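You operate a simulated robot arm through the tools that you are given. There is no shell and no other tool.

Carry out the task below with a simulated robot arm. There is one attempt and no reset: what you move stays moved.

JOB
Put things in order on the top of the dark table. At the end: the violet clip from the top of the dark table stands where the ochre bag stood; the grey large stone weight with a green hook stands where the flat dark wedge stood; the flat dark wedge from the top of the dark table is in the beige small basket; the ochre bag from the top of the dark table stands where the grey large stone weight with a green hook stood; whatever was shut is shut again. Leave all else as you found it, and nothing knocked over.

Only the result counts: the job must be done as asked and must still hold three seconds after the hand-in. Knocking over, shifting, dropping, spilling or breaking anything else fails it.

ROBOT AND FRAMES
A 6-joint arm with a two-finger gripper, fixed in place. Base frame: the origin is at the foot of the arm, x ahead of it, y to its left, z up; the work surface is at about z = 780. Readings come in mm, rad, newtons and seconds.
With the tool pointing down near the work surface it reaches from about 100 to 700 mm from the base axis. Its first joint turns from -1.152 to 1.152 rad. Payload 2.45 kg.
Tool frame: the origin (TCP) lies between the finger pads and is the grasp point; the fingertips stand 30 mm ahead of it; z points along the fingers, y is the line along which they close. The gripper opens to 106 mm. The gripper's body begins 79 mm behind the TCP.
Orientation is that of the tool frame in the base frame, as [roll, pitch, yaw] about the fixed x, y, z axes, in that order (R = Rz(yaw) Ry(pitch) Rx(roll)). With the fingers straight down and closing along the base's y, the tool's x points along the base's -x, its y along +y and its z along -z.

CONTROLS
- The arm moves only by the tool servo_tool. Its argument "series" is text: rows parted by semicolons, each of 6 numbers parted by spaces: the shift along the tool's x, y, z in mm, then the turn, a rotation vector about the tool's x, y, z in rad. In form: tx ty tz ax ay az; .... A call has 1 to 20 rows; each row shifts and turns the commanded pose from where the row before left it, along the tool's axes as they then stand. "fingers" is the finger opening in mm, from 0 to 106, set as the call begins (left out, the last holds). Each row takes 0.2 s and may step no farther than 50 mm and 0.15 rad from the row before; otherwise, or with a gripper value out of range, the whole call is refused. Where a pose cannot be reached the arm comes as near as it can. A force on the tool above 40 N (or 10 N above the force at the start of the call, whichever is more), or a blocked arm, ends the call early, and 0.2 s more pass. The fingers move at their own pace (about 153 mm/s each) and stop on an object; they squeeze with about 43 N. The grip force told is the motor's: it shows also when the fingers shut on nothing. Time passes only in rows, and 0.2 s behind the last, so rows that do not move let the fingers close. The reply holds the time, the measured pose of the TCP, the force on the tool along the base axes, the opening and the grip force, in the units named above and with some noise, with the torque about the TCP (base axes, N m) and any sound that the robot's microphone picked up, and new pictures: "show" is both (left out), scene, wrist or none.
- Cameras (640 x 400 px; columns grow to the right, rows downward): "scene" is fixed at [67.8, 429.2, 1397.2]; the picture's right is [-0.61, -0.79, 0.00], its down [-0.51, 0.40, -0.76] and it looks along [0.60, -0.47, -0.65] (base axes); focal length 371 px, centre (320, 200). "wrist" rides on the gripper at [76, -2, -106] in the tool frame; the picture's right is [0.02, 1.00, 0.00], its down [-0.78, 0.02, -0.62] and it looks along [-0.62, 0.01, 0.78] (tool axes); focal length 247 px, centre (320, 200). There is no depth. A picture from a camera that has moved, and an enlarged one, comes with that camera's place and axes in the base frame and with its lens.
- inspect(camera, box): a new picture of the part [left, top, right, bottom] of that camera's present view, enlarged. The clock stands still meanwhile.
- close_job(): hands the job in; it is judged then, once.

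Nothing tells you positions but the pictures and the camera data. Unless the task says otherwise, let go and move clear before handing in.

The tools are called after ">>>" by a JSON object that holds its "op" and its "data". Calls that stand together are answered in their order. servo_tool: Moves the arm, as the interface text tells. Its arguments: {"type":"object","properties":{"series":{"type":"string"},"fingers":{"type":"number"},"show":{"type":"string","enum":["both","scene","wrist","none"]}},"required":["series"]} The other tools are called the same way: inspect (camera, box) takes an enlarged picture of a part of a camera's view; close_job () hands the job in.

At the start:

```text
time_s: 0.0
eef_pos: [374.6, 35.5, 1052.0]
tool_rot: [3.141, 0.001, -3.142]
wrist_force: [-0.3, -0.2, -0.6]
ft_torque: [-0.01, 0.0, 0.02]
opening: 106.2
grasp_force: 0.0
```

scene: 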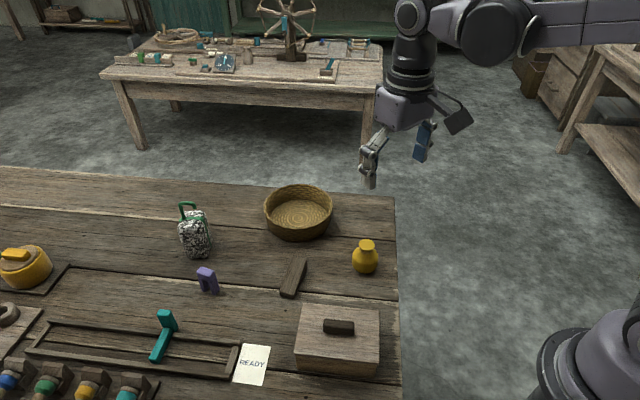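
wrist: 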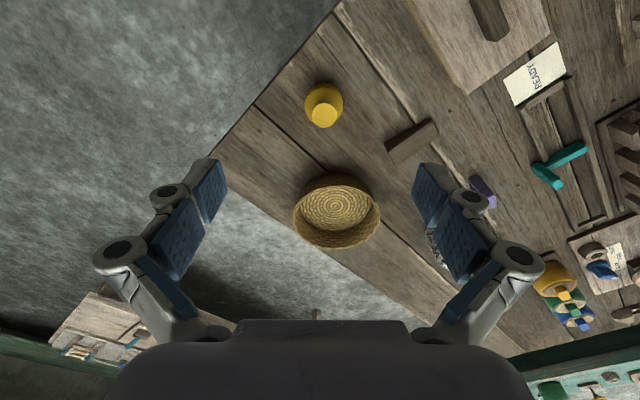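

I see the dark table with a stone weight (green hook), violet clip, dark wedge, ochre bag, basket and a lidded box. I'll take enlarged pictures first to locate everything.

>>> {"op": "inspect", "data": {"camera": "scene", "box": [160, 170, 420, 390]}}

>>> {"op": "inspect", "data": {"camera": "wrist", "box": [280, 60, 520, 260]}}

>>> {"op": "inspect", "data": {"camera": "scene", "box": [0, 200, 260, 400]}}

```text
1.82 times, centred on (290, 280) of scene
camera zoom: at [67.8, 429.2, 1397.2], right [-0.61, -0.79, 0.0], down [-0.51, 0.4, -0.76], along [0.6, -0.47, -0.65], focal length 675 px, centre (374, 54)
```

zoom: 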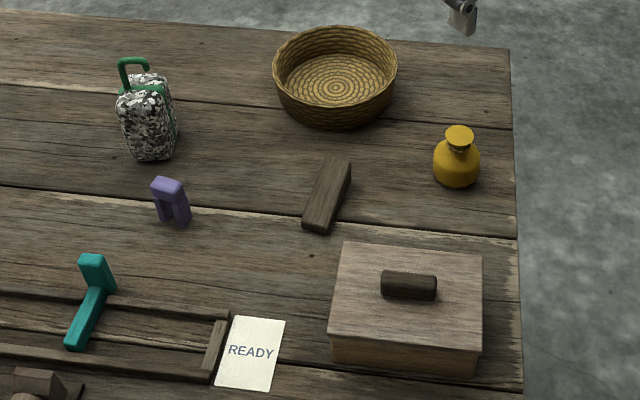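

```text
2.00 times, centred on (400, 160) of wrist
camera zoom: at [298.3, 34.2, 1158.6], right [-0.02, 1.0, 0.0], down [0.78, 0.02, 0.62], along [0.62, 0.01, -0.78], focal length 494 px, centre (160, 280)
```

zoom: 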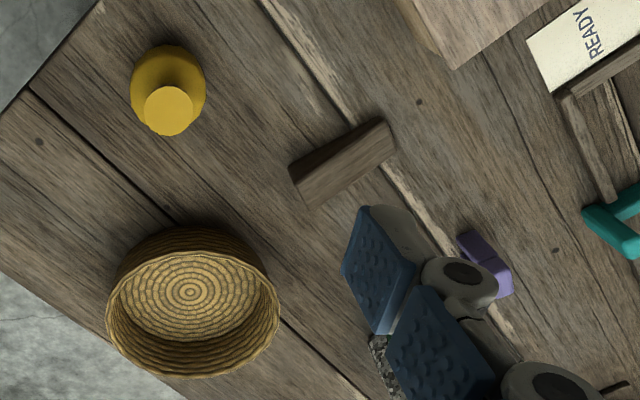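

```text
2.00 times, centred on (130, 300) of scene
camera zoom: at [67.8, 429.2, 1397.2], right [-0.61, -0.79, 0.0], down [-0.51, 0.4, -0.76], along [0.6, -0.47, -0.65], focal length 743 px, centre (700, 0)
```

zoom: 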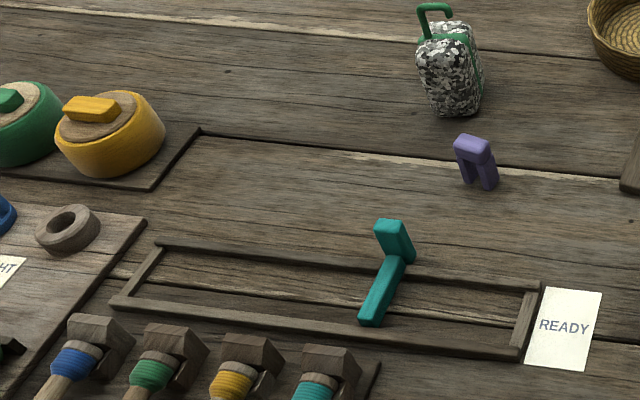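

The weight is near (663,303), the clip near (558,328), the wedge near (470,182), the bag near (409,43) and the basket near (613,70). I'll move the wrist camera in over the wedge for a closer look.

>>> {"op": "servo_tool", "data": {"series": "-9 29.2 24.4 0 0 0; -9 29.2 24.4 0 0 0; -9 29.2 24.4 0 0 0; -9 29.2 24.4 0 0 0; -9 29.2 24.4 0 0 0; 0 0 0 0 0 0", "fingers": 106}}

```text
time_s: 1.4
eef_pos: [418.8, 182.4, 927.1]
tool_rot: [3.14, 0.0, 3.141]
wrist_force: [-0.3, -0.7, -0.4]
ft_torque: [-0.02, -0.03, 0.0]
opening: 105.9
grasp_force: 0.1
camera wrist: at [342.3, 180.6, 1032.5], right [-0.02, 1.0, 0.0], down [0.78, 0.02, 0.62], along [0.62, 0.01, -0.78], focal length 247 px, centre (320, 200)
```

scene: 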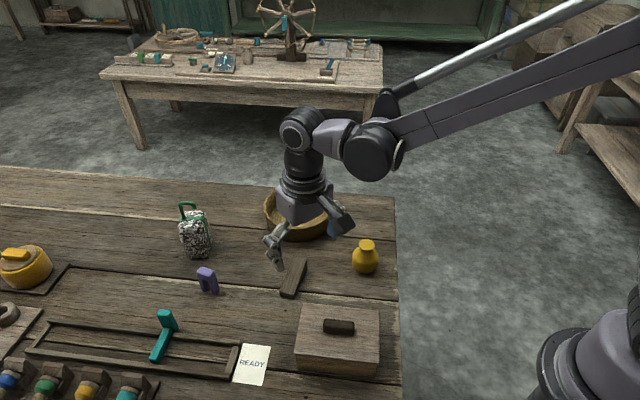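
wrist: 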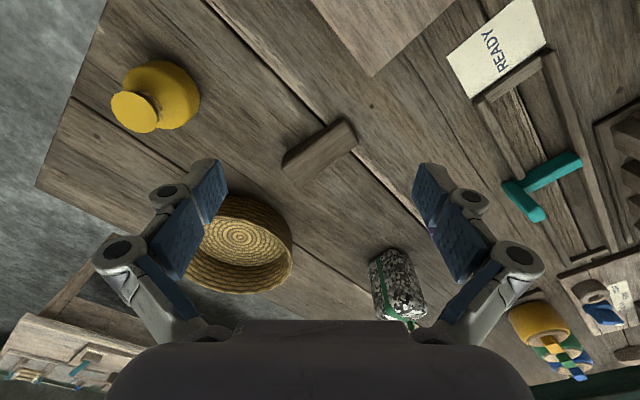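

>>> {"op": "inspect", "data": {"camera": "wrist", "box": [260, 90, 400, 190]}}

>>> {"op": "inspect", "data": {"camera": "wrist", "box": [340, 220, 460, 340]}}

>>> {"op": "inspect", "data": {"camera": "scene", "box": [160, 190, 320, 300]}}

```text
4.00 times, centred on (330, 140) of wrist
camera zoom: at [342.3, 180.6, 1032.5], right [-0.02, 1.0, 0.0], down [0.78, 0.02, 0.62], along [0.62, 0.01, -0.78], focal length 988 px, centre (280, 440)
```

zoom: 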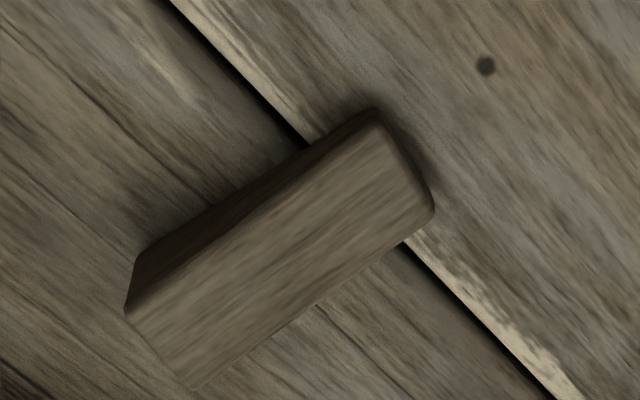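

```text
3.33 times, centred on (400, 280) of wrist
camera zoom: at [342.3, 180.6, 1032.5], right [-0.02, 1.0, 0.0], down [0.78, 0.02, 0.62], along [0.62, 0.01, -0.78], focal length 823 px, centre (53, -67)
```

zoom: 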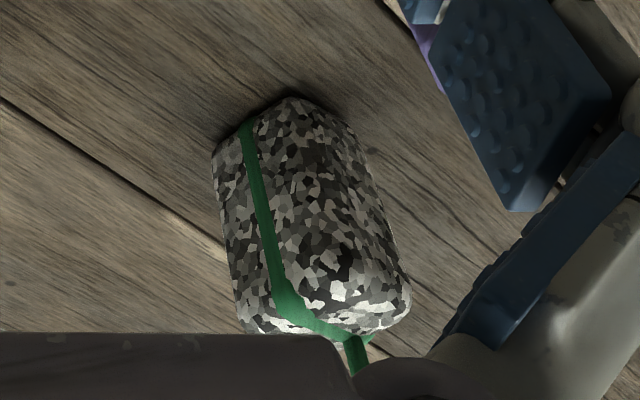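

```text
3.64 times, centred on (240, 245) of scene
camera zoom: at [67.7, 429.2, 1397.2], right [-0.61, -0.79, 0.0], down [-0.51, 0.4, -0.76], along [0.6, -0.47, -0.65], focal length 1351 px, centre (611, 36)
```

zoom: 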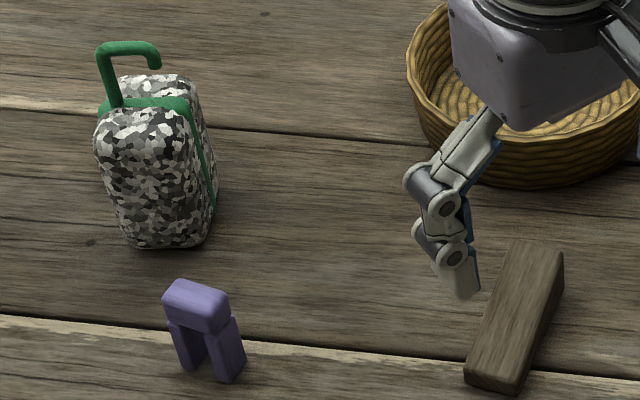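

The wedge's thick end points toward -y, and its centre is near (469,182) with the long axis at about 127°. I'll turn the gripper so it closes across the width and hover over it.

>>> {"op": "servo_tool", "data": {"series": "0 0 0 0 0 0.132; 0 0 0 0 0 0.132; 0 0 0 0 0 0.132; 0 0 0 0 0 0.132; 0 0 0 0 0 0.132; 0 0 0 0 0 0.132; 0 0 0 0 0 0.132; -16 19.4 25 0 0 0; -15.7 19.4 25 0 0 0; 0 0 0 0 0 0", "fingers": 80}}

```text
time_s: 3.6
eef_pos: [470.2, 179.8, 881.1]
tool_rot: [3.141, 0.001, 2.217]
wrist_force: [-0.3, 0.4, 0.0]
ft_torque: [0.02, -0.02, 0.0]
opening: 80.0
grasp_force: 0.1
camera wrist: at [422.0, 239.2, 987.1], right [0.79, 0.62, 0.0], down [0.48, -0.61, 0.62], along [0.39, -0.49, -0.78], focal length 247 px, centre (320, 200)
```

scene: 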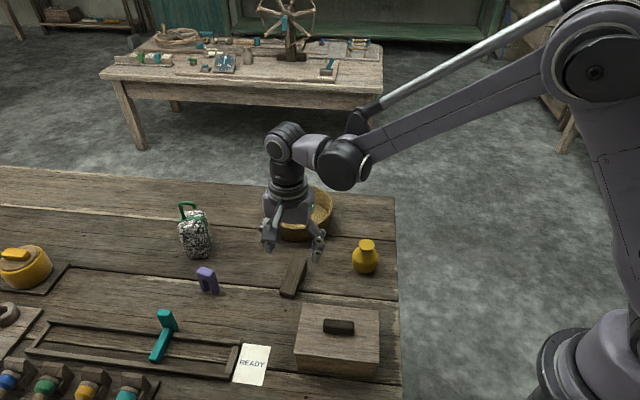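
wrist: 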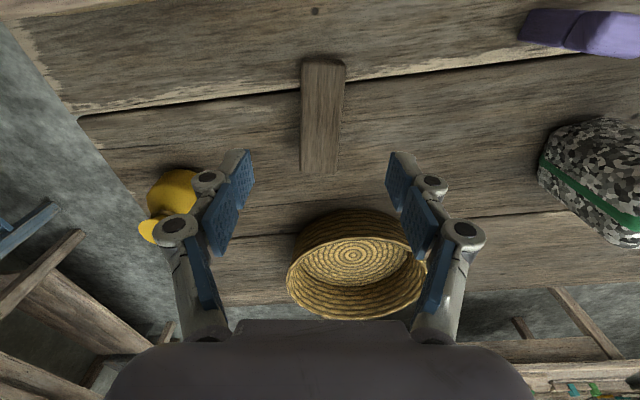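

The wedge lines up between the fingers. I'll lower onto it and close.

>>> {"op": "servo_tool", "data": {"series": "0 0 22 0 0 0; 0 0 22 0 0 0; 0 0 20 0 0 0; 0 0 0 0 0 0", "fingers": 70}}

```text
time_s: 4.6
eef_pos: [469.4, 180.7, 817.1]
tool_rot: [-3.141, 0.0, 2.219]
wrist_force: [0.0, -0.1, 0.2]
ft_torque: [0.01, 0.0, 0.0]
opening: 70.0
grasp_force: 0.1
camera wrist: at [422.6, 240.7, 922.2], right [0.78, 0.62, 0.0], down [0.49, -0.61, 0.62], along [0.39, -0.49, -0.78], focal length 247 px, centre (320, 200)
```

scene: 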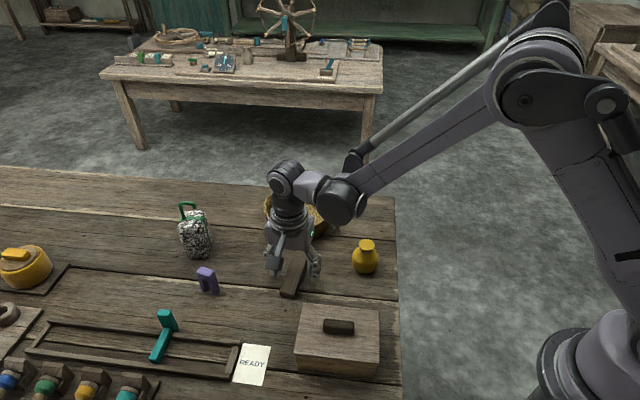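
wrist: 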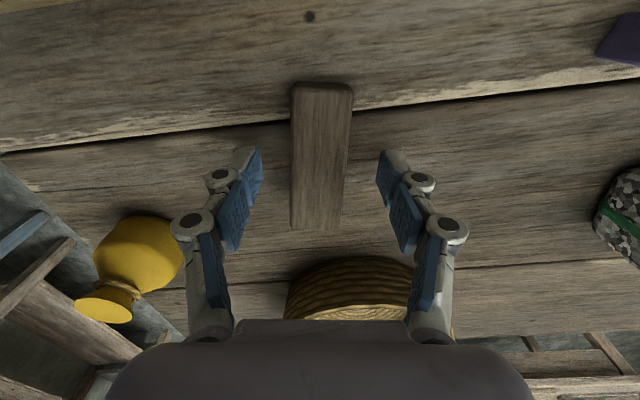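

Fingers straddle the wedge; a few mm lower, then close.

>>> {"op": "servo_tool", "data": {"series": "0 0 3 0 0 0", "show": "none"}}

>>> {"op": "servo_tool", "data": {"series": "0 0 0 0 0 0; 0 0 0 0 0 0; 0 0 0 0 0 0", "fingers": 15}}

```text
time_s: 5.0
eef_pos: [469.1, 179.6, 813.2]
tool_rot: [3.142, 0.0, 2.22]
wrist_force: [0.0, 0.2, 0.2]
ft_torque: [0.01, -0.01, 0.0]
opening: 70.0
grasp_force: 0.2
```

```text
time_s: 5.8
eef_pos: [469.1, 181.6, 813.6]
tool_rot: [3.14, 0.002, 2.217]
wrist_force: [0.9, 0.7, 0.8]
ft_torque: [-0.02, -0.02, 0.02]
opening: 30.6
grasp_force: 43.6
camera wrist: at [422.5, 240.2, 919.9], right [0.78, 0.62, 0.0], down [0.49, -0.61, 0.62], along [0.39, -0.49, -0.78], focal length 247 px, centre (320, 200)
```

scene: 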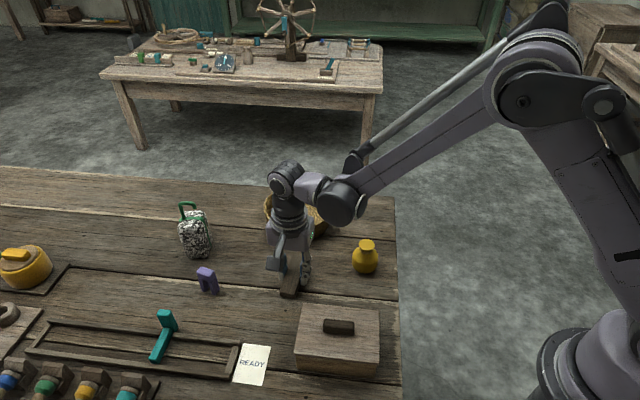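
wrist: 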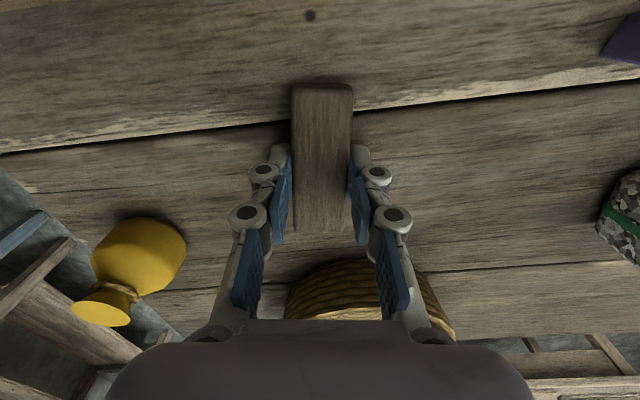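

The wedge is gripped (30.6 mm). Lifting it straight up.

>>> {"op": "servo_tool", "data": {"series": "0 0 -25 0 0 0; 0 0 -35 0 0 0; 0 0 -40 0 0 0; 0 0 -20 0 0 0; 0 0 0 0 0 0"}}

```text
time_s: 7.0
eef_pos: [468.8, 178.3, 933.5]
tool_rot: [-3.141, 0.0, 2.218]
wrist_force: [0.5, 0.6, -0.4]
ft_torque: [-0.01, -0.05, 0.0]
opening: 30.6
grasp_force: 43.2
camera wrist: at [421.8, 237.8, 1039.6], right [0.78, 0.62, 0.0], down [0.49, -0.61, 0.62], along [0.39, -0.49, -0.78], focal length 247 px, centre (320, 200)
```

scene: 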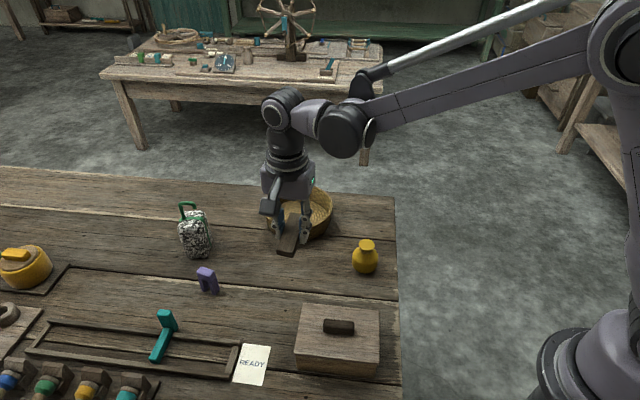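
wrist: 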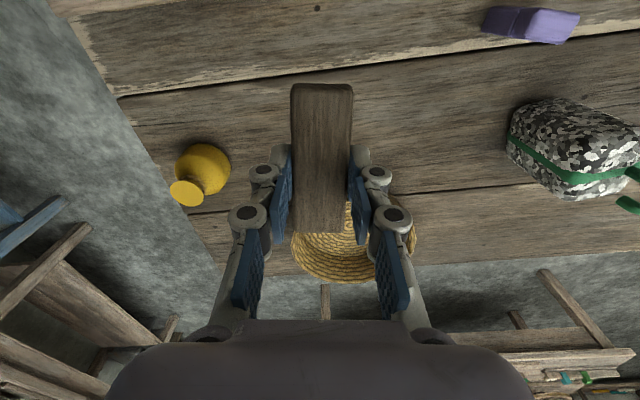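

Wedge is securely held. Moving over the basket centre near (612,70).

>>> {"op": "servo_tool", "data": {"series": "-43.6 12.2 0 0 0 0; -43.6 12.2 0 0 0 0; -43.6 12.2 0 0 0 0; -43.6 12.2 0 0 0 0; 0 0 0 0 0 0"}}

```text
time_s: 8.2
eef_pos: [615.7, 69.1, 933.2]
tool_rot: [-3.14, 0.0, 2.219]
wrist_force: [-0.5, 0.5, 0.0]
ft_torque: [0.0, -0.02, 0.04]
opening: 30.3
grasp_force: 42.3
camera wrist: at [567.2, 129.0, 1040.1], right [0.78, 0.62, 0.0], down [0.49, -0.61, 0.62], along [0.39, -0.49, -0.78], focal length 247 px, centre (320, 200)
```

scene: 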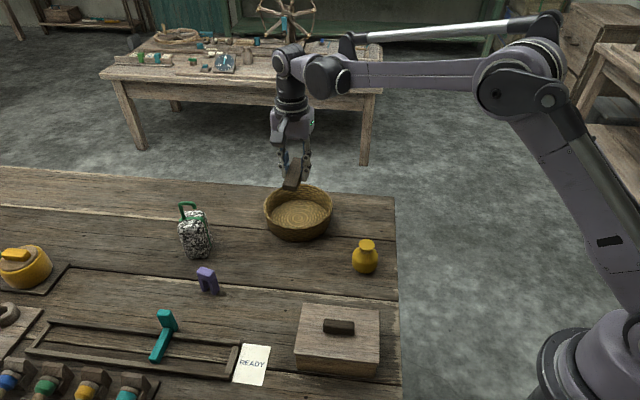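
wrist: 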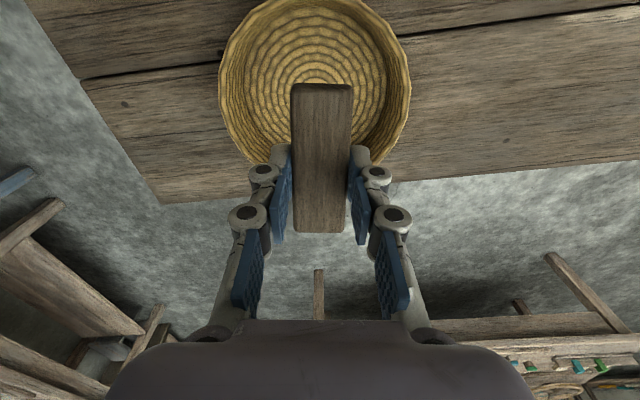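

>>> {"op": "inspect", "data": {"camera": "wrist", "box": [200, 0, 440, 170]}}

>>> {"op": "inspect", "data": {"camera": "scene", "box": [240, 150, 360, 250]}}

```text
2.35 times, centred on (320, 85) of wrist
camera zoom: at [567.2, 129.0, 1040.1], right [0.78, 0.62, 0.0], down [0.49, -0.61, 0.62], along [0.39, -0.49, -0.78], focal length 581 px, centre (320, 471)
```

zoom: 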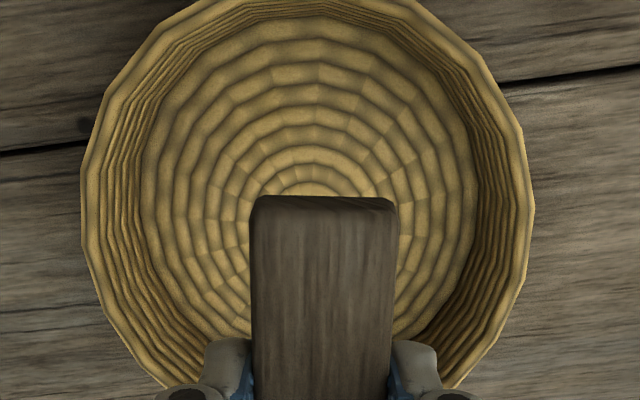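

```text
4.00 times, centred on (300, 200) of scene
camera zoom: at [67.8, 429.2, 1397.2], right [-0.61, -0.79, 0.0], down [-0.51, 0.4, -0.76], along [0.6, -0.47, -0.65], focal length 1486 px, centre (400, 200)
```

zoom: 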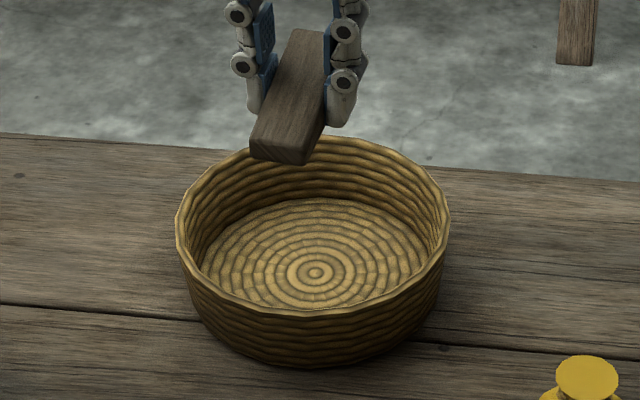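

The basket's centre looks slightly nearer than planned, around (605,75). I'll shift the wedge over it and lower partway into the basket.

>>> {"op": "servo_tool", "data": {"series": "11 -5.5 0 0 0 0; 0 0 30 0 0 0; 0 0 30 0 0 0; 0 0 24 0 0 0; 0 0 0 0 0 0"}}

>>> {"op": "inspect", "data": {"camera": "scene", "box": [240, 150, 360, 250]}}

```text
time_s: 9.4
eef_pos: [604.6, 76.2, 848.6]
tool_rot: [3.141, 0.0, 2.217]
wrist_force: [-0.3, -0.2, -0.5]
ft_torque: [0.0, 0.02, -0.04]
opening: 30.5
grasp_force: 42.8
camera wrist: at [556.4, 135.5, 954.9], right [0.78, 0.62, 0.0], down [0.49, -0.61, 0.62], along [0.39, -0.49, -0.78], focal length 247 px, centre (320, 200)
```

scene: 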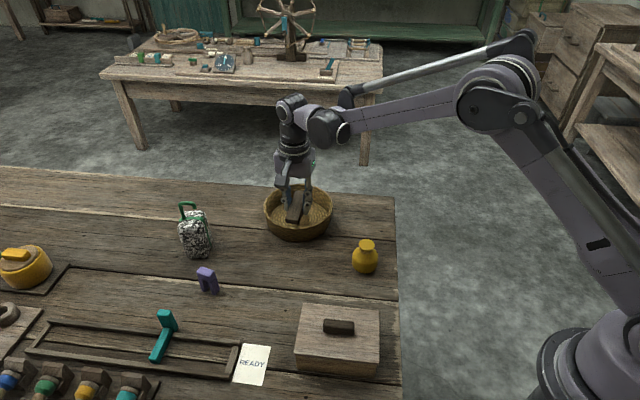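
wrist: 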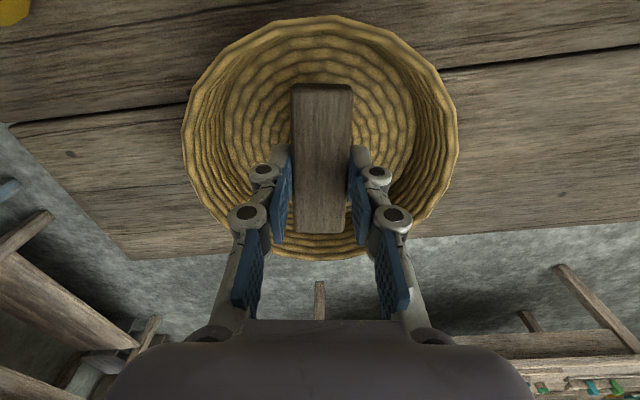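

```text
4.00 times, centred on (300, 200) of scene
camera zoom: at [67.8, 429.2, 1397.2], right [-0.61, -0.79, 0.0], down [-0.51, 0.4, -0.76], along [0.6, -0.47, -0.65], focal length 1486 px, centre (400, 200)
```

zoom: 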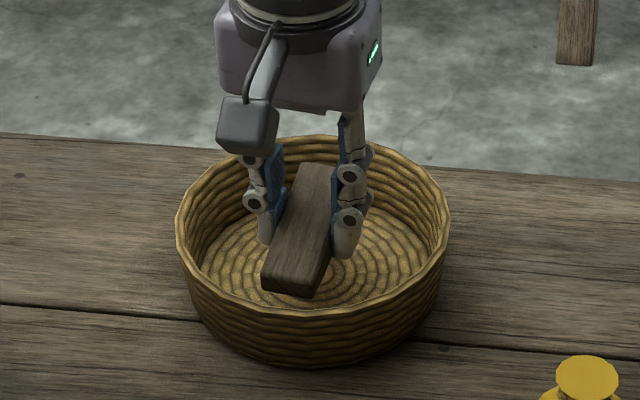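

Wedge is inside the basket walls. I'll lower in small steps and watch the force for contact with the floor.

>>> {"op": "servo_tool", "data": {"series": "0 0 6 0 0 0; 0 0 6 0 0 0; 0 0 0 0 0 0", "show": "none"}}

>>> {"op": "servo_tool", "data": {"series": "0 0 5 0 0 0; 0 0 0 0 0 0", "show": "scene"}}

>>> {"op": "inspect", "data": {"camera": "scene", "box": [240, 150, 360, 250]}}

```text
time_s: 10.2
eef_pos: [602.0, 76.9, 837.9]
tool_rot: [-3.14, -0.001, 2.218]
wrist_force: [0.2, 0.3, -0.5]
ft_torque: [0.04, 0.02, -0.01]
opening: 30.7
grasp_force: 43.0
```

```text
time_s: 10.8
eef_pos: [602.7, 75.9, 833.1]
tool_rot: [3.14, -0.001, 2.217]
wrist_force: [-0.3, -0.1, -0.4]
ft_torque: [-0.02, -0.01, 0.01]
opening: 30.6
grasp_force: 43.0
```

scene: 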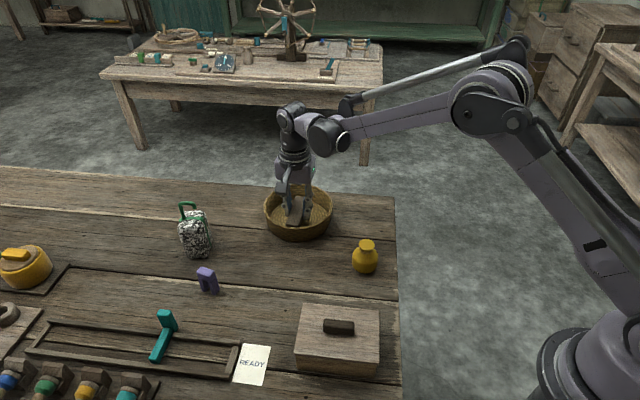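

```text
4.00 times, centred on (300, 200) of scene
camera zoom: at [67.8, 429.2, 1397.2], right [-0.61, -0.79, 0.0], down [-0.51, 0.4, -0.76], along [0.6, -0.47, -0.65], focal length 1486 px, centre (400, 200)
```

zoom: 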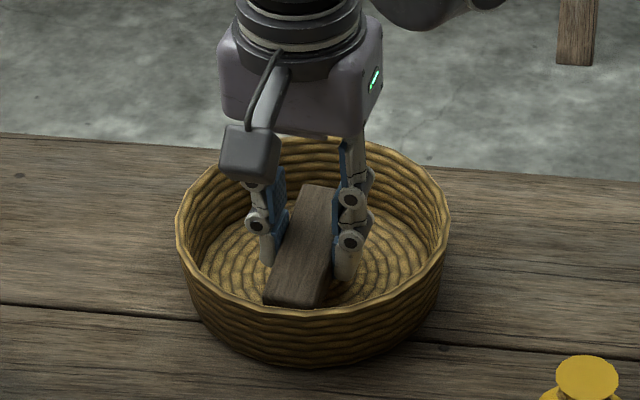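

No contact yet; lowering further in 3 mm steps.

>>> {"op": "servo_tool", "data": {"series": "0 0 3 0 0 0; 0 0 0 0 0 0", "show": "none"}}

>>> {"op": "servo_tool", "data": {"series": "0 0 3 0 0 0; 0 0 0 0 0 0", "show": "none"}}

>>> {"op": "servo_tool", "data": {"series": "0 0 2 0 0 0; 0 0 0 0 0 0", "show": "none"}}

```text
time_s: 11.4
eef_pos: [603.4, 77.0, 829.2]
tool_rot: [-3.141, 0.001, 2.218]
wrist_force: [-0.2, -0.6, -0.3]
ft_torque: [-0.03, 0.0, -0.01]
opening: 30.6
grasp_force: 42.5
```

```text
time_s: 12.0
eef_pos: [603.4, 76.4, 826.1]
tool_rot: [3.141, -0.001, 2.219]
wrist_force: [0.7, -0.2, 0.2]
ft_torque: [0.01, -0.01, -0.01]
opening: 30.5
grasp_force: 43.5
```

```text
time_s: 12.6
eef_pos: [603.2, 76.1, 822.8]
tool_rot: [3.141, 0.001, 2.219]
wrist_force: [0.1, 0.5, -0.5]
ft_torque: [0.0, -0.01, 0.02]
opening: 30.4
grasp_force: 43.1
```

>>> {"op": "servo_tool", "data": {"series": "0 0 2 0 0 0; 0 0 0 0 0 0", "show": "none"}}

>>> {"op": "servo_tool", "data": {"series": "0 0 1.5 0 0 0; 0 0 0 0 0 0", "show": "none"}}

>>> {"op": "inspect", "data": {"camera": "scene", "box": [240, 150, 360, 250]}}

```text
time_s: 13.2
eef_pos: [604.4, 75.3, 821.4]
tool_rot: [-3.141, 0.001, 2.218]
wrist_force: [0.3, -0.2, -0.4]
ft_torque: [-0.01, -0.01, 0.01]
opening: 30.4
grasp_force: 43.0
```

```text
time_s: 13.8
eef_pos: [603.3, 76.0, 821.0]
tool_rot: [-3.141, 0.0, 2.219]
wrist_force: [-0.1, 0.3, 0.7]
ft_torque: [0.01, 0.01, -0.04]
opening: 30.3
grasp_force: 43.0
```

```text
4.00 times, centred on (300, 200) of scene
camera zoom: at [67.7, 429.2, 1397.2], right [-0.61, -0.79, 0.0], down [-0.51, 0.4, -0.76], along [0.6, -0.47, -0.65], focal length 1486 px, centre (400, 200)
```

zoom: 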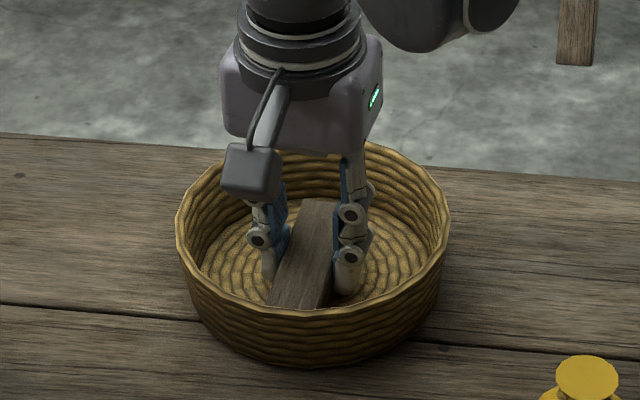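

>>> {"op": "servo_tool", "data": {"series": "0 0 2 0 0 0; 0 0 0 0 0 0", "show": "none"}}

>>> {"op": "servo_tool", "data": {"series": "0 0 1.5 0 0 0; 0 0 0 0 0 0", "show": "none"}}

```text
time_s: 14.4
eef_pos: [602.4, 76.1, 821.1]
tool_rot: [3.139, 0.002, 2.217]
wrist_force: [3.6, 1.2, 29.5]
ft_torque: [0.09, -0.01, -0.02]
opening: 30.2
grasp_force: 43.3
```

```text
time_s: 14.8
eef_pos: [603.3, 75.3, 820.0]
tool_rot: [3.139, 0.002, 2.219]
wrist_force: [-1.4, 0.3, 9.3]
ft_torque: [0.04, 0.08, -0.01]
opening: 30.3
grasp_force: 43.4
stopped in row 1: the force on the tool passed its limit at 44 N (the readings are from after the stop); the commanded pose is now the measured one
```

The wedge touches the basket floor. Releasing and rising straight up.

>>> {"op": "servo_tool", "data": {"series": "0 0 0 0 0 0; 0 0 0 0 0 0", "fingers": 48, "show": "none"}}

>>> {"op": "servo_tool", "data": {"series": "0 0 -20 0 0 0; 0 0 -40 0 0 0; 0 0 -45 0 0 0; 0 0 -45 0 0 0; 0 0 0 0 0 0"}}

>>> {"op": "inspect", "data": {"camera": "scene", "box": [240, 150, 360, 250]}}

```text
time_s: 15.4
eef_pos: [603.9, 75.4, 819.6]
tool_rot: [3.139, 0.001, 2.219]
wrist_force: [0.1, -0.4, 0.6]
ft_torque: [0.03, -0.03, -0.01]
opening: 48.0
grasp_force: 0.0
```

```text
time_s: 16.6
eef_pos: [602.3, 74.8, 972.1]
tool_rot: [3.14, 0.001, 2.215]
wrist_force: [-0.6, 0.0, -0.4]
ft_torque: [0.04, 0.04, -0.02]
opening: 48.2
grasp_force: 0.0
camera wrist: at [554.8, 135.8, 1078.7], right [0.78, 0.62, 0.0], down [0.48, -0.61, 0.62], along [0.39, -0.49, -0.78], focal length 247 px, centre (320, 200)
```

scene: 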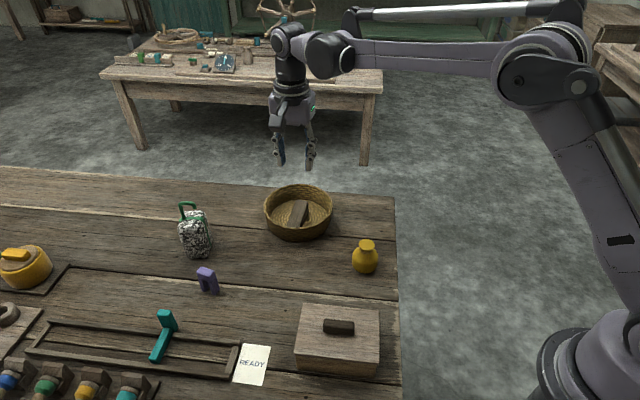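
wrist: 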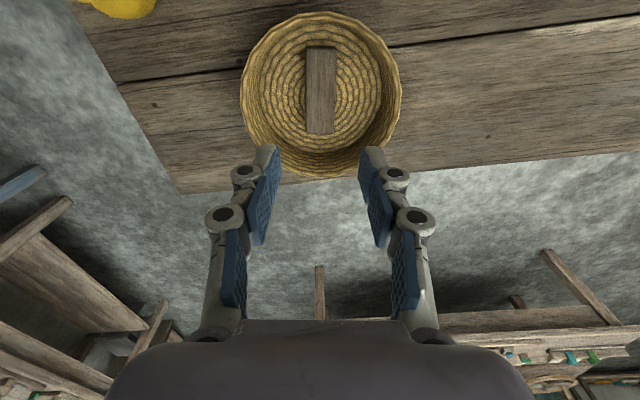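

```text
4.00 times, centred on (300, 200) of scene
camera zoom: at [67.8, 429.2, 1397.2], right [-0.61, -0.79, 0.0], down [-0.51, 0.4, -0.76], along [0.6, -0.47, -0.65], focal length 1486 px, centre (400, 200)
```

zoom: 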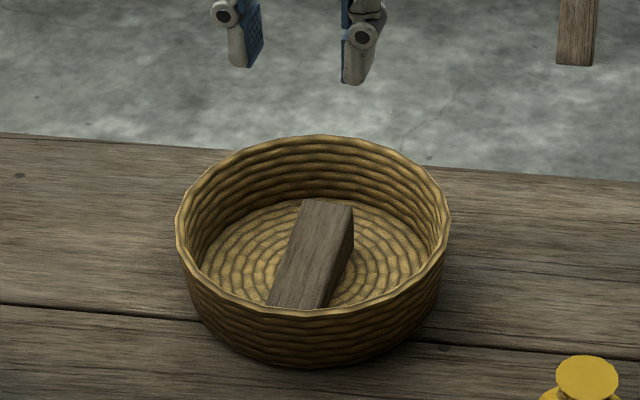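

The wedge rests flat in the basket and the basket hasn't moved. Next I'll look closely at the stone weight.

>>> {"op": "servo_tool", "data": {"series": "0 0 0 0 0 -0.132; 0 0 0 0 0 -0.132; 0 0 0 0 0 -0.132; 0 0 0 0 0 -0.132; 0 0 0 0 0 -0.132; 0 0 0 0 0 -0.132; 0 0 0 0 0 -0.132; 10.5 45 3 0 0 0; 10.5 45 3 0 0 0; 10.5 45 3 0 0 0; 10.5 45 3 0 0 0; 0 0 0 0 0 0", "fingers": 106}}

>>> {"op": "inspect", "data": {"camera": "wrist", "box": [280, 120, 440, 260]}}

```text
time_s: 19.2
eef_pos: [561.7, 255.6, 954.8]
tool_rot: [3.141, 0.002, 3.141]
wrist_force: [0.2, -0.5, 0.1]
ft_torque: [0.04, -0.01, -0.01]
opening: 106.2
grasp_force: 0.0
camera wrist: at [484.7, 253.3, 1061.2], right [-0.02, 1.0, 0.0], down [0.78, 0.02, 0.62], along [0.62, 0.01, -0.78], focal length 247 px, centre (320, 200)
```

scene: 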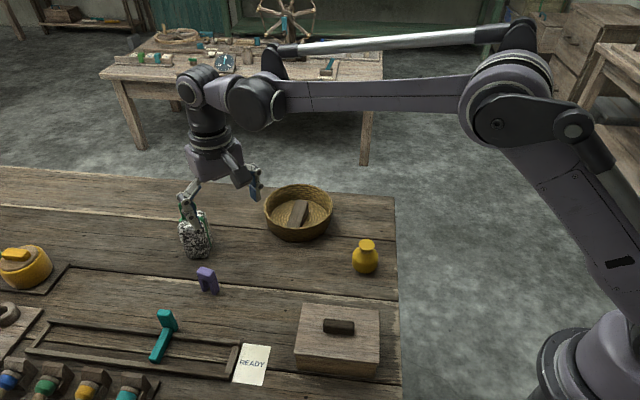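
wrist: 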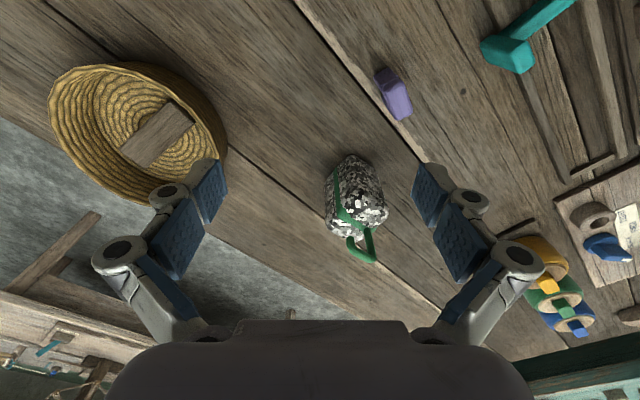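

```text
2.86 times, centred on (360, 190) of wrist
camera zoom: at [484.7, 253.3, 1061.2], right [-0.02, 1.0, 0.0], down [0.78, 0.02, 0.62], along [0.62, 0.01, -0.78], focal length 706 px, centre (206, 229)
```

zoom: 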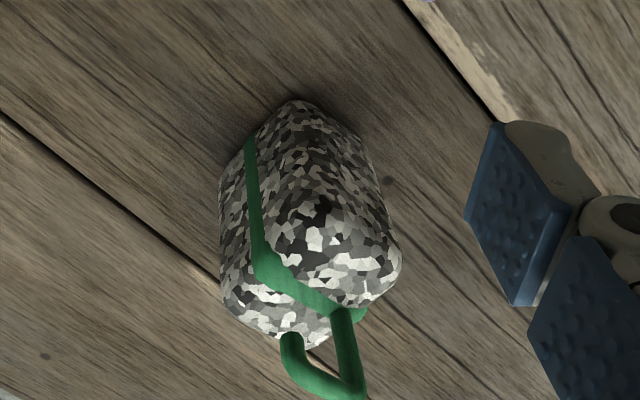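

The weight's body is roughly 56×48 mm with a top near z≈860, centred around (668,299), and has flat faces without strap at about 150°/-30°. I'll turn to close on those faces and move above it at a safe height to test the reach.

>>> {"op": "servo_tool", "data": {"series": "0 0 0 0 0 -0.1495; 0 0 0 0 0 -0.1495; 0 0 0 0 0 -0.1495; 0 0 0 0 0 -0.1495; 0 0 0 0 0 -0.1495; 0 0 0 0 0 -0.1495; 0 0 0 0 0 -0.1495; 0 0 0 0 0 0", "fingers": 95}}

>>> {"op": "inspect", "data": {"camera": "wrist", "box": [240, 0, 560, 200]}}

```text
time_s: 21.0
eef_pos: [562.3, 255.9, 958.4]
tool_rot: [-3.14, 0.002, -2.092]
wrist_force: [0.2, 0.3, -0.8]
ft_torque: [-0.01, -0.02, -0.01]
opening: 95.1
grasp_force: 0.1
camera wrist: at [524.6, 188.0, 1063.3], right [-0.88, 0.48, 0.0], down [0.37, 0.69, 0.62], along [0.3, 0.55, -0.78], focal length 247 px, centre (320, 200)
```

scene: 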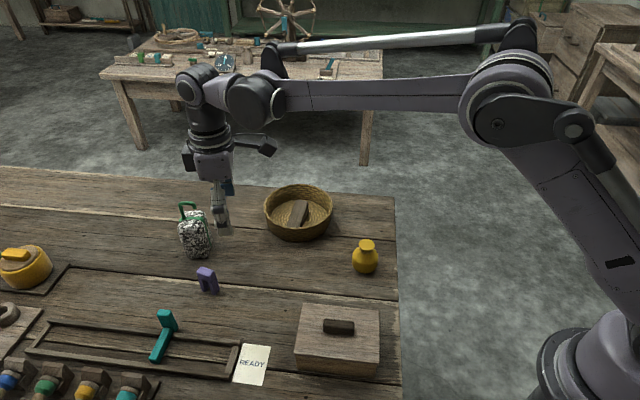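
wrist: 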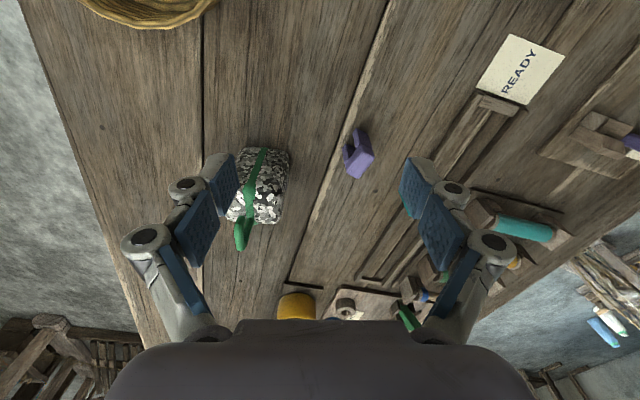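

```text
2.00 times, centred on (400, 100) of wrist
camera zoom: at [524.6, 188.0, 1063.3], right [-0.88, 0.48, 0.0], down [0.37, 0.69, 0.62], along [0.3, 0.55, -0.78], focal length 494 px, centre (160, 400)
```

zoom: 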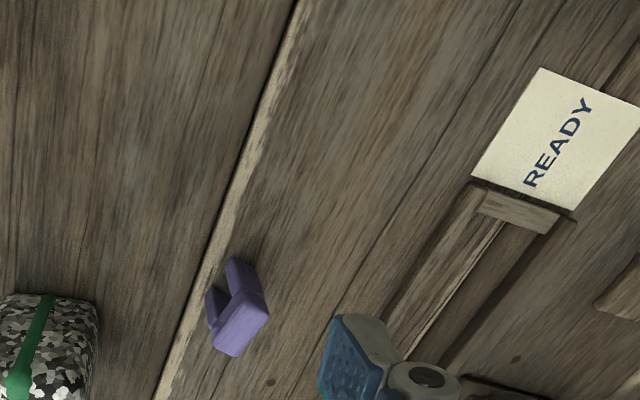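

>>> {"op": "inspect", "data": {"camera": "wrist", "box": [200, 130, 320, 260]}}

```text
3.08 times, centred on (260, 195) of wrist
camera zoom: at [524.6, 188.0, 1063.3], right [-0.88, 0.48, 0.0], down [0.37, 0.69, 0.62], along [0.3, 0.55, -0.78], focal length 760 px, centre (505, 215)
```

zoom: 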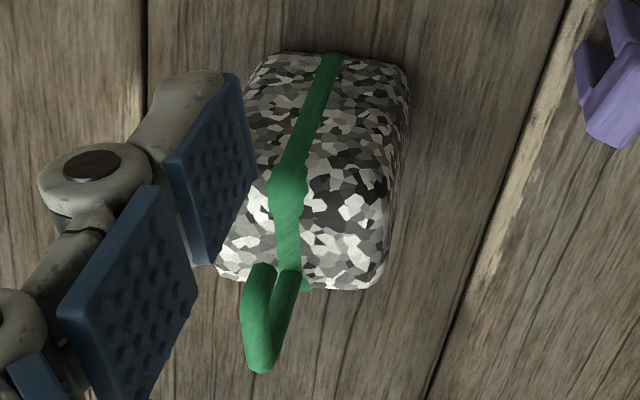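

The weight's body centre is about (669,299), top z≈868, hook top ≈908. I'll move over it at z≈970 to test reach.

>>> {"op": "servo_tool", "data": {"series": "-10 -8 -15 0 0 0; -27 -21.2 0 0 0 0; -27 -21.2 0 0 0 0; -26.8 -21.1 0 0 0 0.03; 0 0 0 0 0 0; 0 0 0 0 0 0"}}

>>> {"op": "inspect", "data": {"camera": "wrist", "box": [220, 60, 420, 220]}}

>>> {"op": "inspect", "data": {"camera": "scene", "box": [140, 120, 260, 300]}}

```text
time_s: 22.4
eef_pos: [619.8, 279.4, 966.9]
tool_rot: [-3.139, 0.001, -2.104]
wrist_force: [-1.4, 0.8, 0.1]
ft_torque: [-0.02, -0.02, 0.0]
opening: 94.7
grasp_force: 0.0
out of reach, approached as far as the arm can: row 3, 4
camera wrist: at [582.6, 211.3, 1073.4], right [-0.87, 0.49, 0.0], down [0.38, 0.68, 0.62], along [0.31, 0.54, -0.78], focal length 247 px, centre (320, 200)
```

scene: 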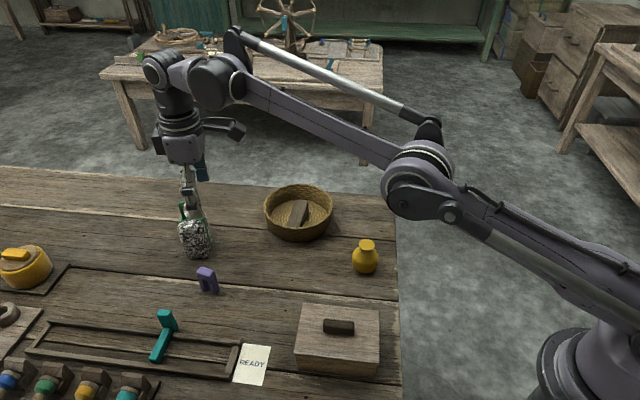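
wrist: 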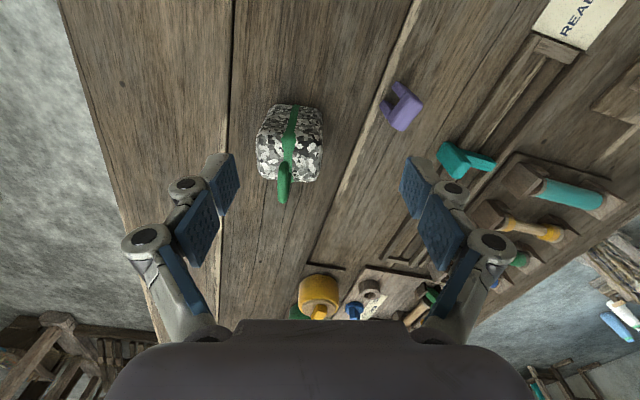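

```text
2.50 times, centred on (320, 140) of wrist
camera zoom: at [582.6, 211.3, 1073.4], right [-0.87, 0.49, 0.0], down [0.38, 0.68, 0.62], along [0.31, 0.54, -0.78], focal length 617 px, centre (320, 350)
```

zoom: 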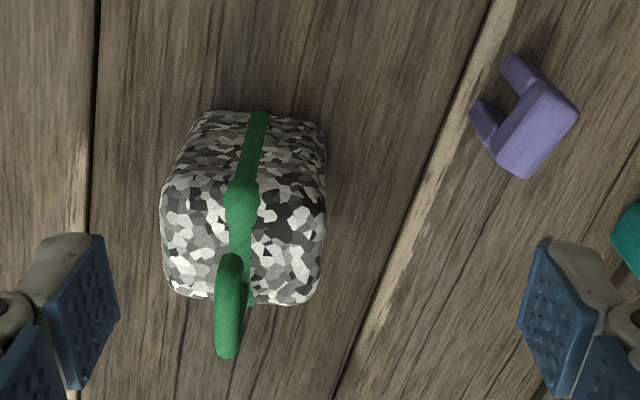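

```text
2.22 times, centred on (200, 210) of scene
camera zoom: at [67.8, 429.2, 1397.2], right [-0.61, -0.79, 0.0], down [-0.51, 0.4, -0.76], along [0.6, -0.47, -0.65], focal length 825 px, centre (587, 178)
```

zoom: 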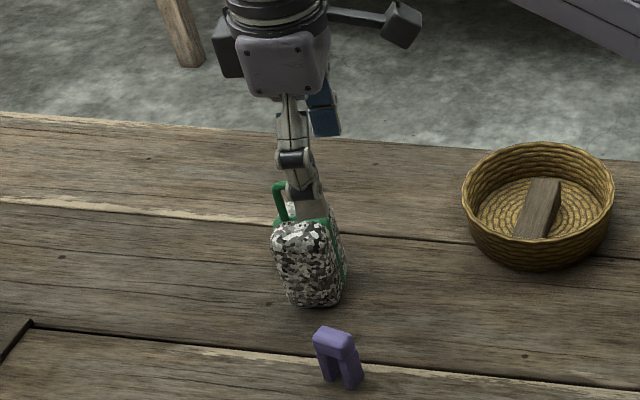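

At z≈967 the reach ends about 50 mm short with the tool vertical. Tilting the tool outward about its closing axis should extend the reach while the pads stay parallel to the weight's vertical faces, so I'll test that up high.

>>> {"op": "servo_tool", "data": {"series": "0 0 0 0 -0.13 0; 0 0 0 0 -0.13 0; 0 0 0 0 0 0; 0 0 0 0 0 0"}}

```text
time_s: 23.4
eef_pos: [619.7, 277.5, 966.7]
tool_rot: [-3.14, 0.262, -2.126]
wrist_force: [1.0, 0.3, 0.1]
ft_torque: [0.03, 0.01, -0.03]
opening: 94.8
grasp_force: 0.0
camera wrist: at [567.9, 189.9, 1050.0], right [-0.86, 0.51, -0.01], down [0.3, 0.52, 0.8], along [0.41, 0.69, -0.6], focal length 247 px, centre (320, 200)
```

scene: 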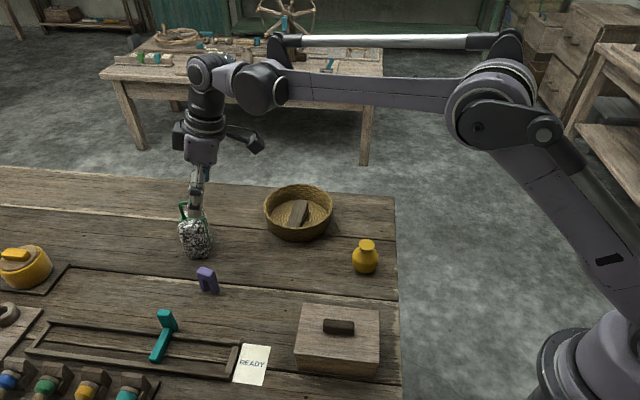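
wrist: 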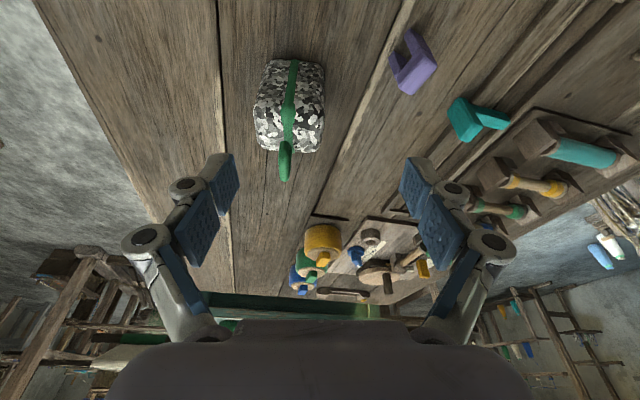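

Tilted 15°, the arm has ample reach left. I'll move over the weight while staying above the hook, and check alignment.

>>> {"op": "servo_tool", "data": {"series": "-19.6 -14.6 5.2 0.0075 0 0.028; -19.6 -14.7 5.3 0 0 0; 0 0 0 0 0 0; 0 0 0 0 0 0"}}

>>> {"op": "inspect", "data": {"camera": "wrist", "box": [220, 60, 420, 220]}}

>>> {"op": "inspect", "data": {"camera": "scene", "box": [140, 120, 260, 300]}}

```text
time_s: 24.4
eef_pos: [665.7, 296.3, 968.0]
tool_rot: [-3.141, 0.261, -2.153]
wrist_force: [-0.7, -0.3, 0.3]
ft_torque: [0.02, -0.02, 0.01]
opening: 94.9
grasp_force: 0.0
camera wrist: at [612.0, 210.4, 1050.2], right [-0.85, 0.53, -0.01], down [0.31, 0.51, 0.8], along [0.43, 0.68, -0.6], focal length 247 px, centre (320, 200)
```

scene: 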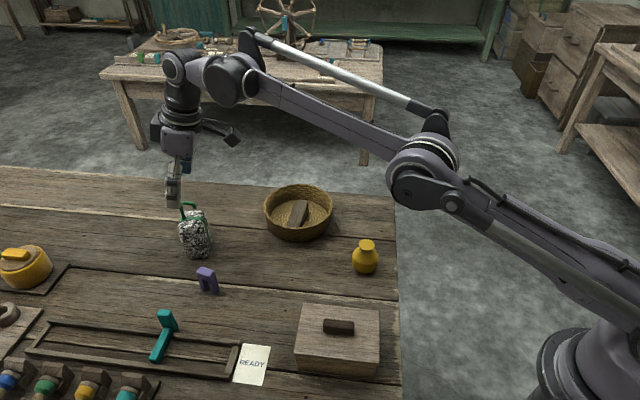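
wrist: 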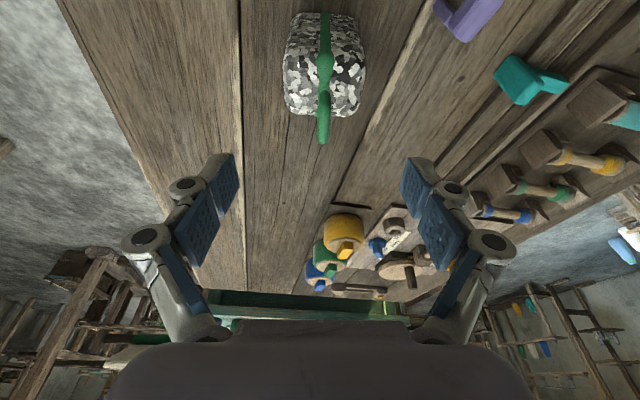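

```text
2.50 times, centred on (320, 140) of wrist
camera zoom: at [612.0, 210.4, 1050.2], right [-0.85, 0.53, -0.01], down [0.31, 0.51, 0.8], along [0.43, 0.68, -0.6], focal length 617 px, centre (320, 350)
```

zoom: 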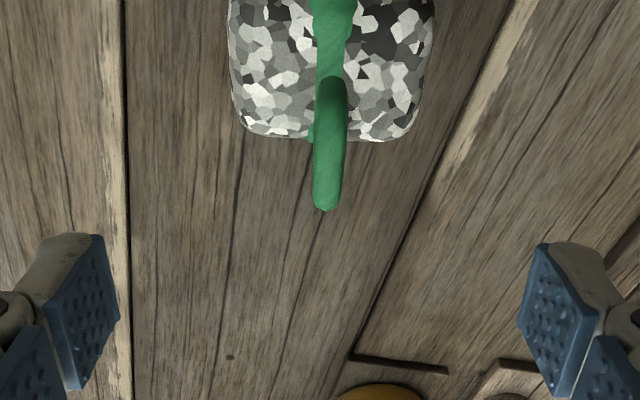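

```text
2.22 times, centred on (200, 210) of scene
camera zoom: at [67.8, 429.2, 1397.2], right [-0.61, -0.79, 0.0], down [-0.51, 0.4, -0.76], along [0.6, -0.47, -0.65], focal length 825 px, centre (587, 178)
```

zoom: 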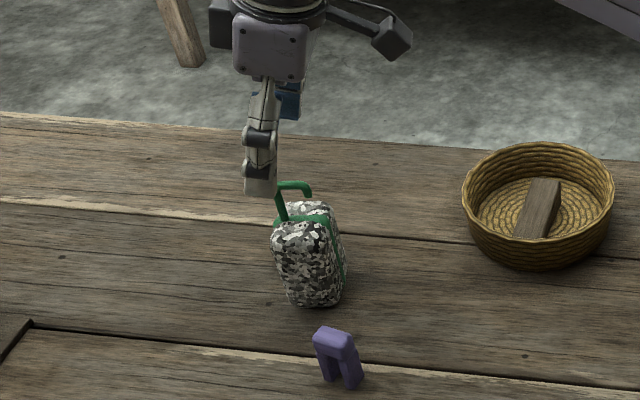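

Body is centred between the fingers and square to them. Descending vertically alongside the body.

>>> {"op": "servo_tool", "data": {"series": "7.4 0 30.6 0 0 0; 7.4 0 30.6 0 0 0; 7.4 0 30.6 0 0 0; 0 0 0 0 0 0"}}

>>> {"op": "inspect", "data": {"camera": "scene", "box": [140, 160, 260, 280]}}

```text
time_s: 25.4
eef_pos: [667.3, 297.5, 871.9]
tool_rot: [-3.14, 0.263, -2.153]
wrist_force: [-1.1, -1.2, 0.1]
ft_torque: [0.01, -0.01, 0.02]
opening: 94.9
grasp_force: 0.1
camera wrist: at [613.6, 211.4, 954.7], right [-0.85, 0.53, -0.01], down [0.31, 0.51, 0.8], along [0.43, 0.68, -0.6], focal length 247 px, centre (320, 200)
```

scene: 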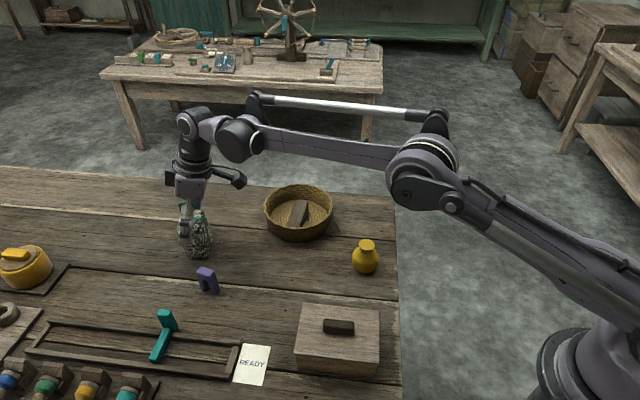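
wrist: 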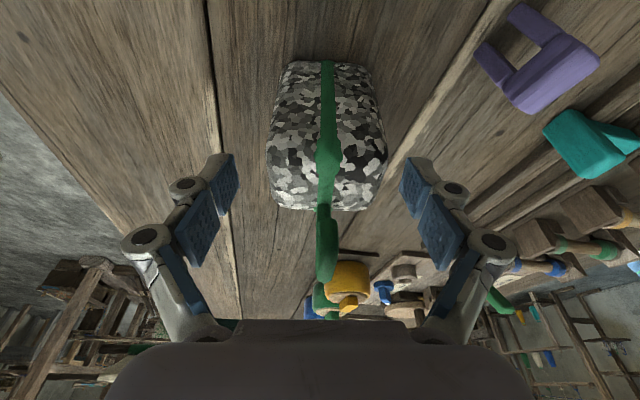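

```text
3.33 times, centred on (200, 220) of scene
camera zoom: at [67.8, 429.2, 1397.2], right [-0.61, -0.79, 0.0], down [-0.51, 0.4, -0.76], along [0.6, -0.47, -0.65], focal length 1238 px, centre (720, 133)
```

zoom: 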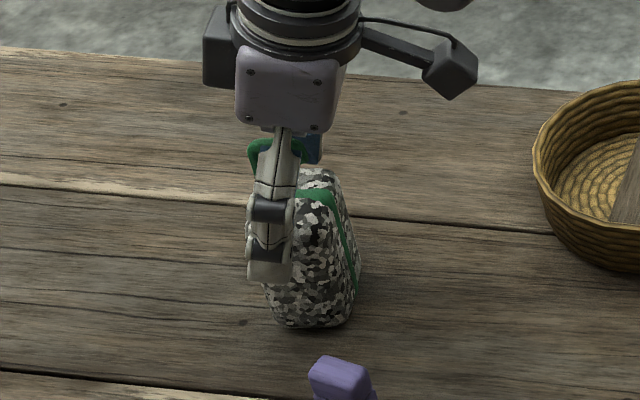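

>>> {"op": "inspect", "data": {"camera": "wrist", "box": [200, 40, 440, 240]}}

```text
2.00 times, centred on (320, 140) of wrist
camera zoom: at [613.6, 211.4, 954.7], right [-0.85, 0.53, -0.01], down [0.31, 0.51, 0.8], along [0.43, 0.68, -0.6], focal length 494 px, centre (320, 320)
```

zoom: 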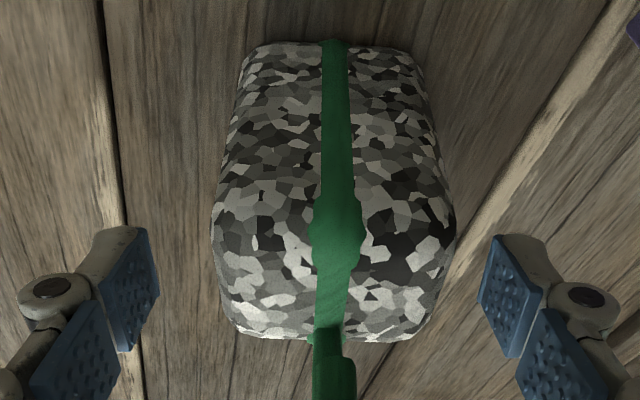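

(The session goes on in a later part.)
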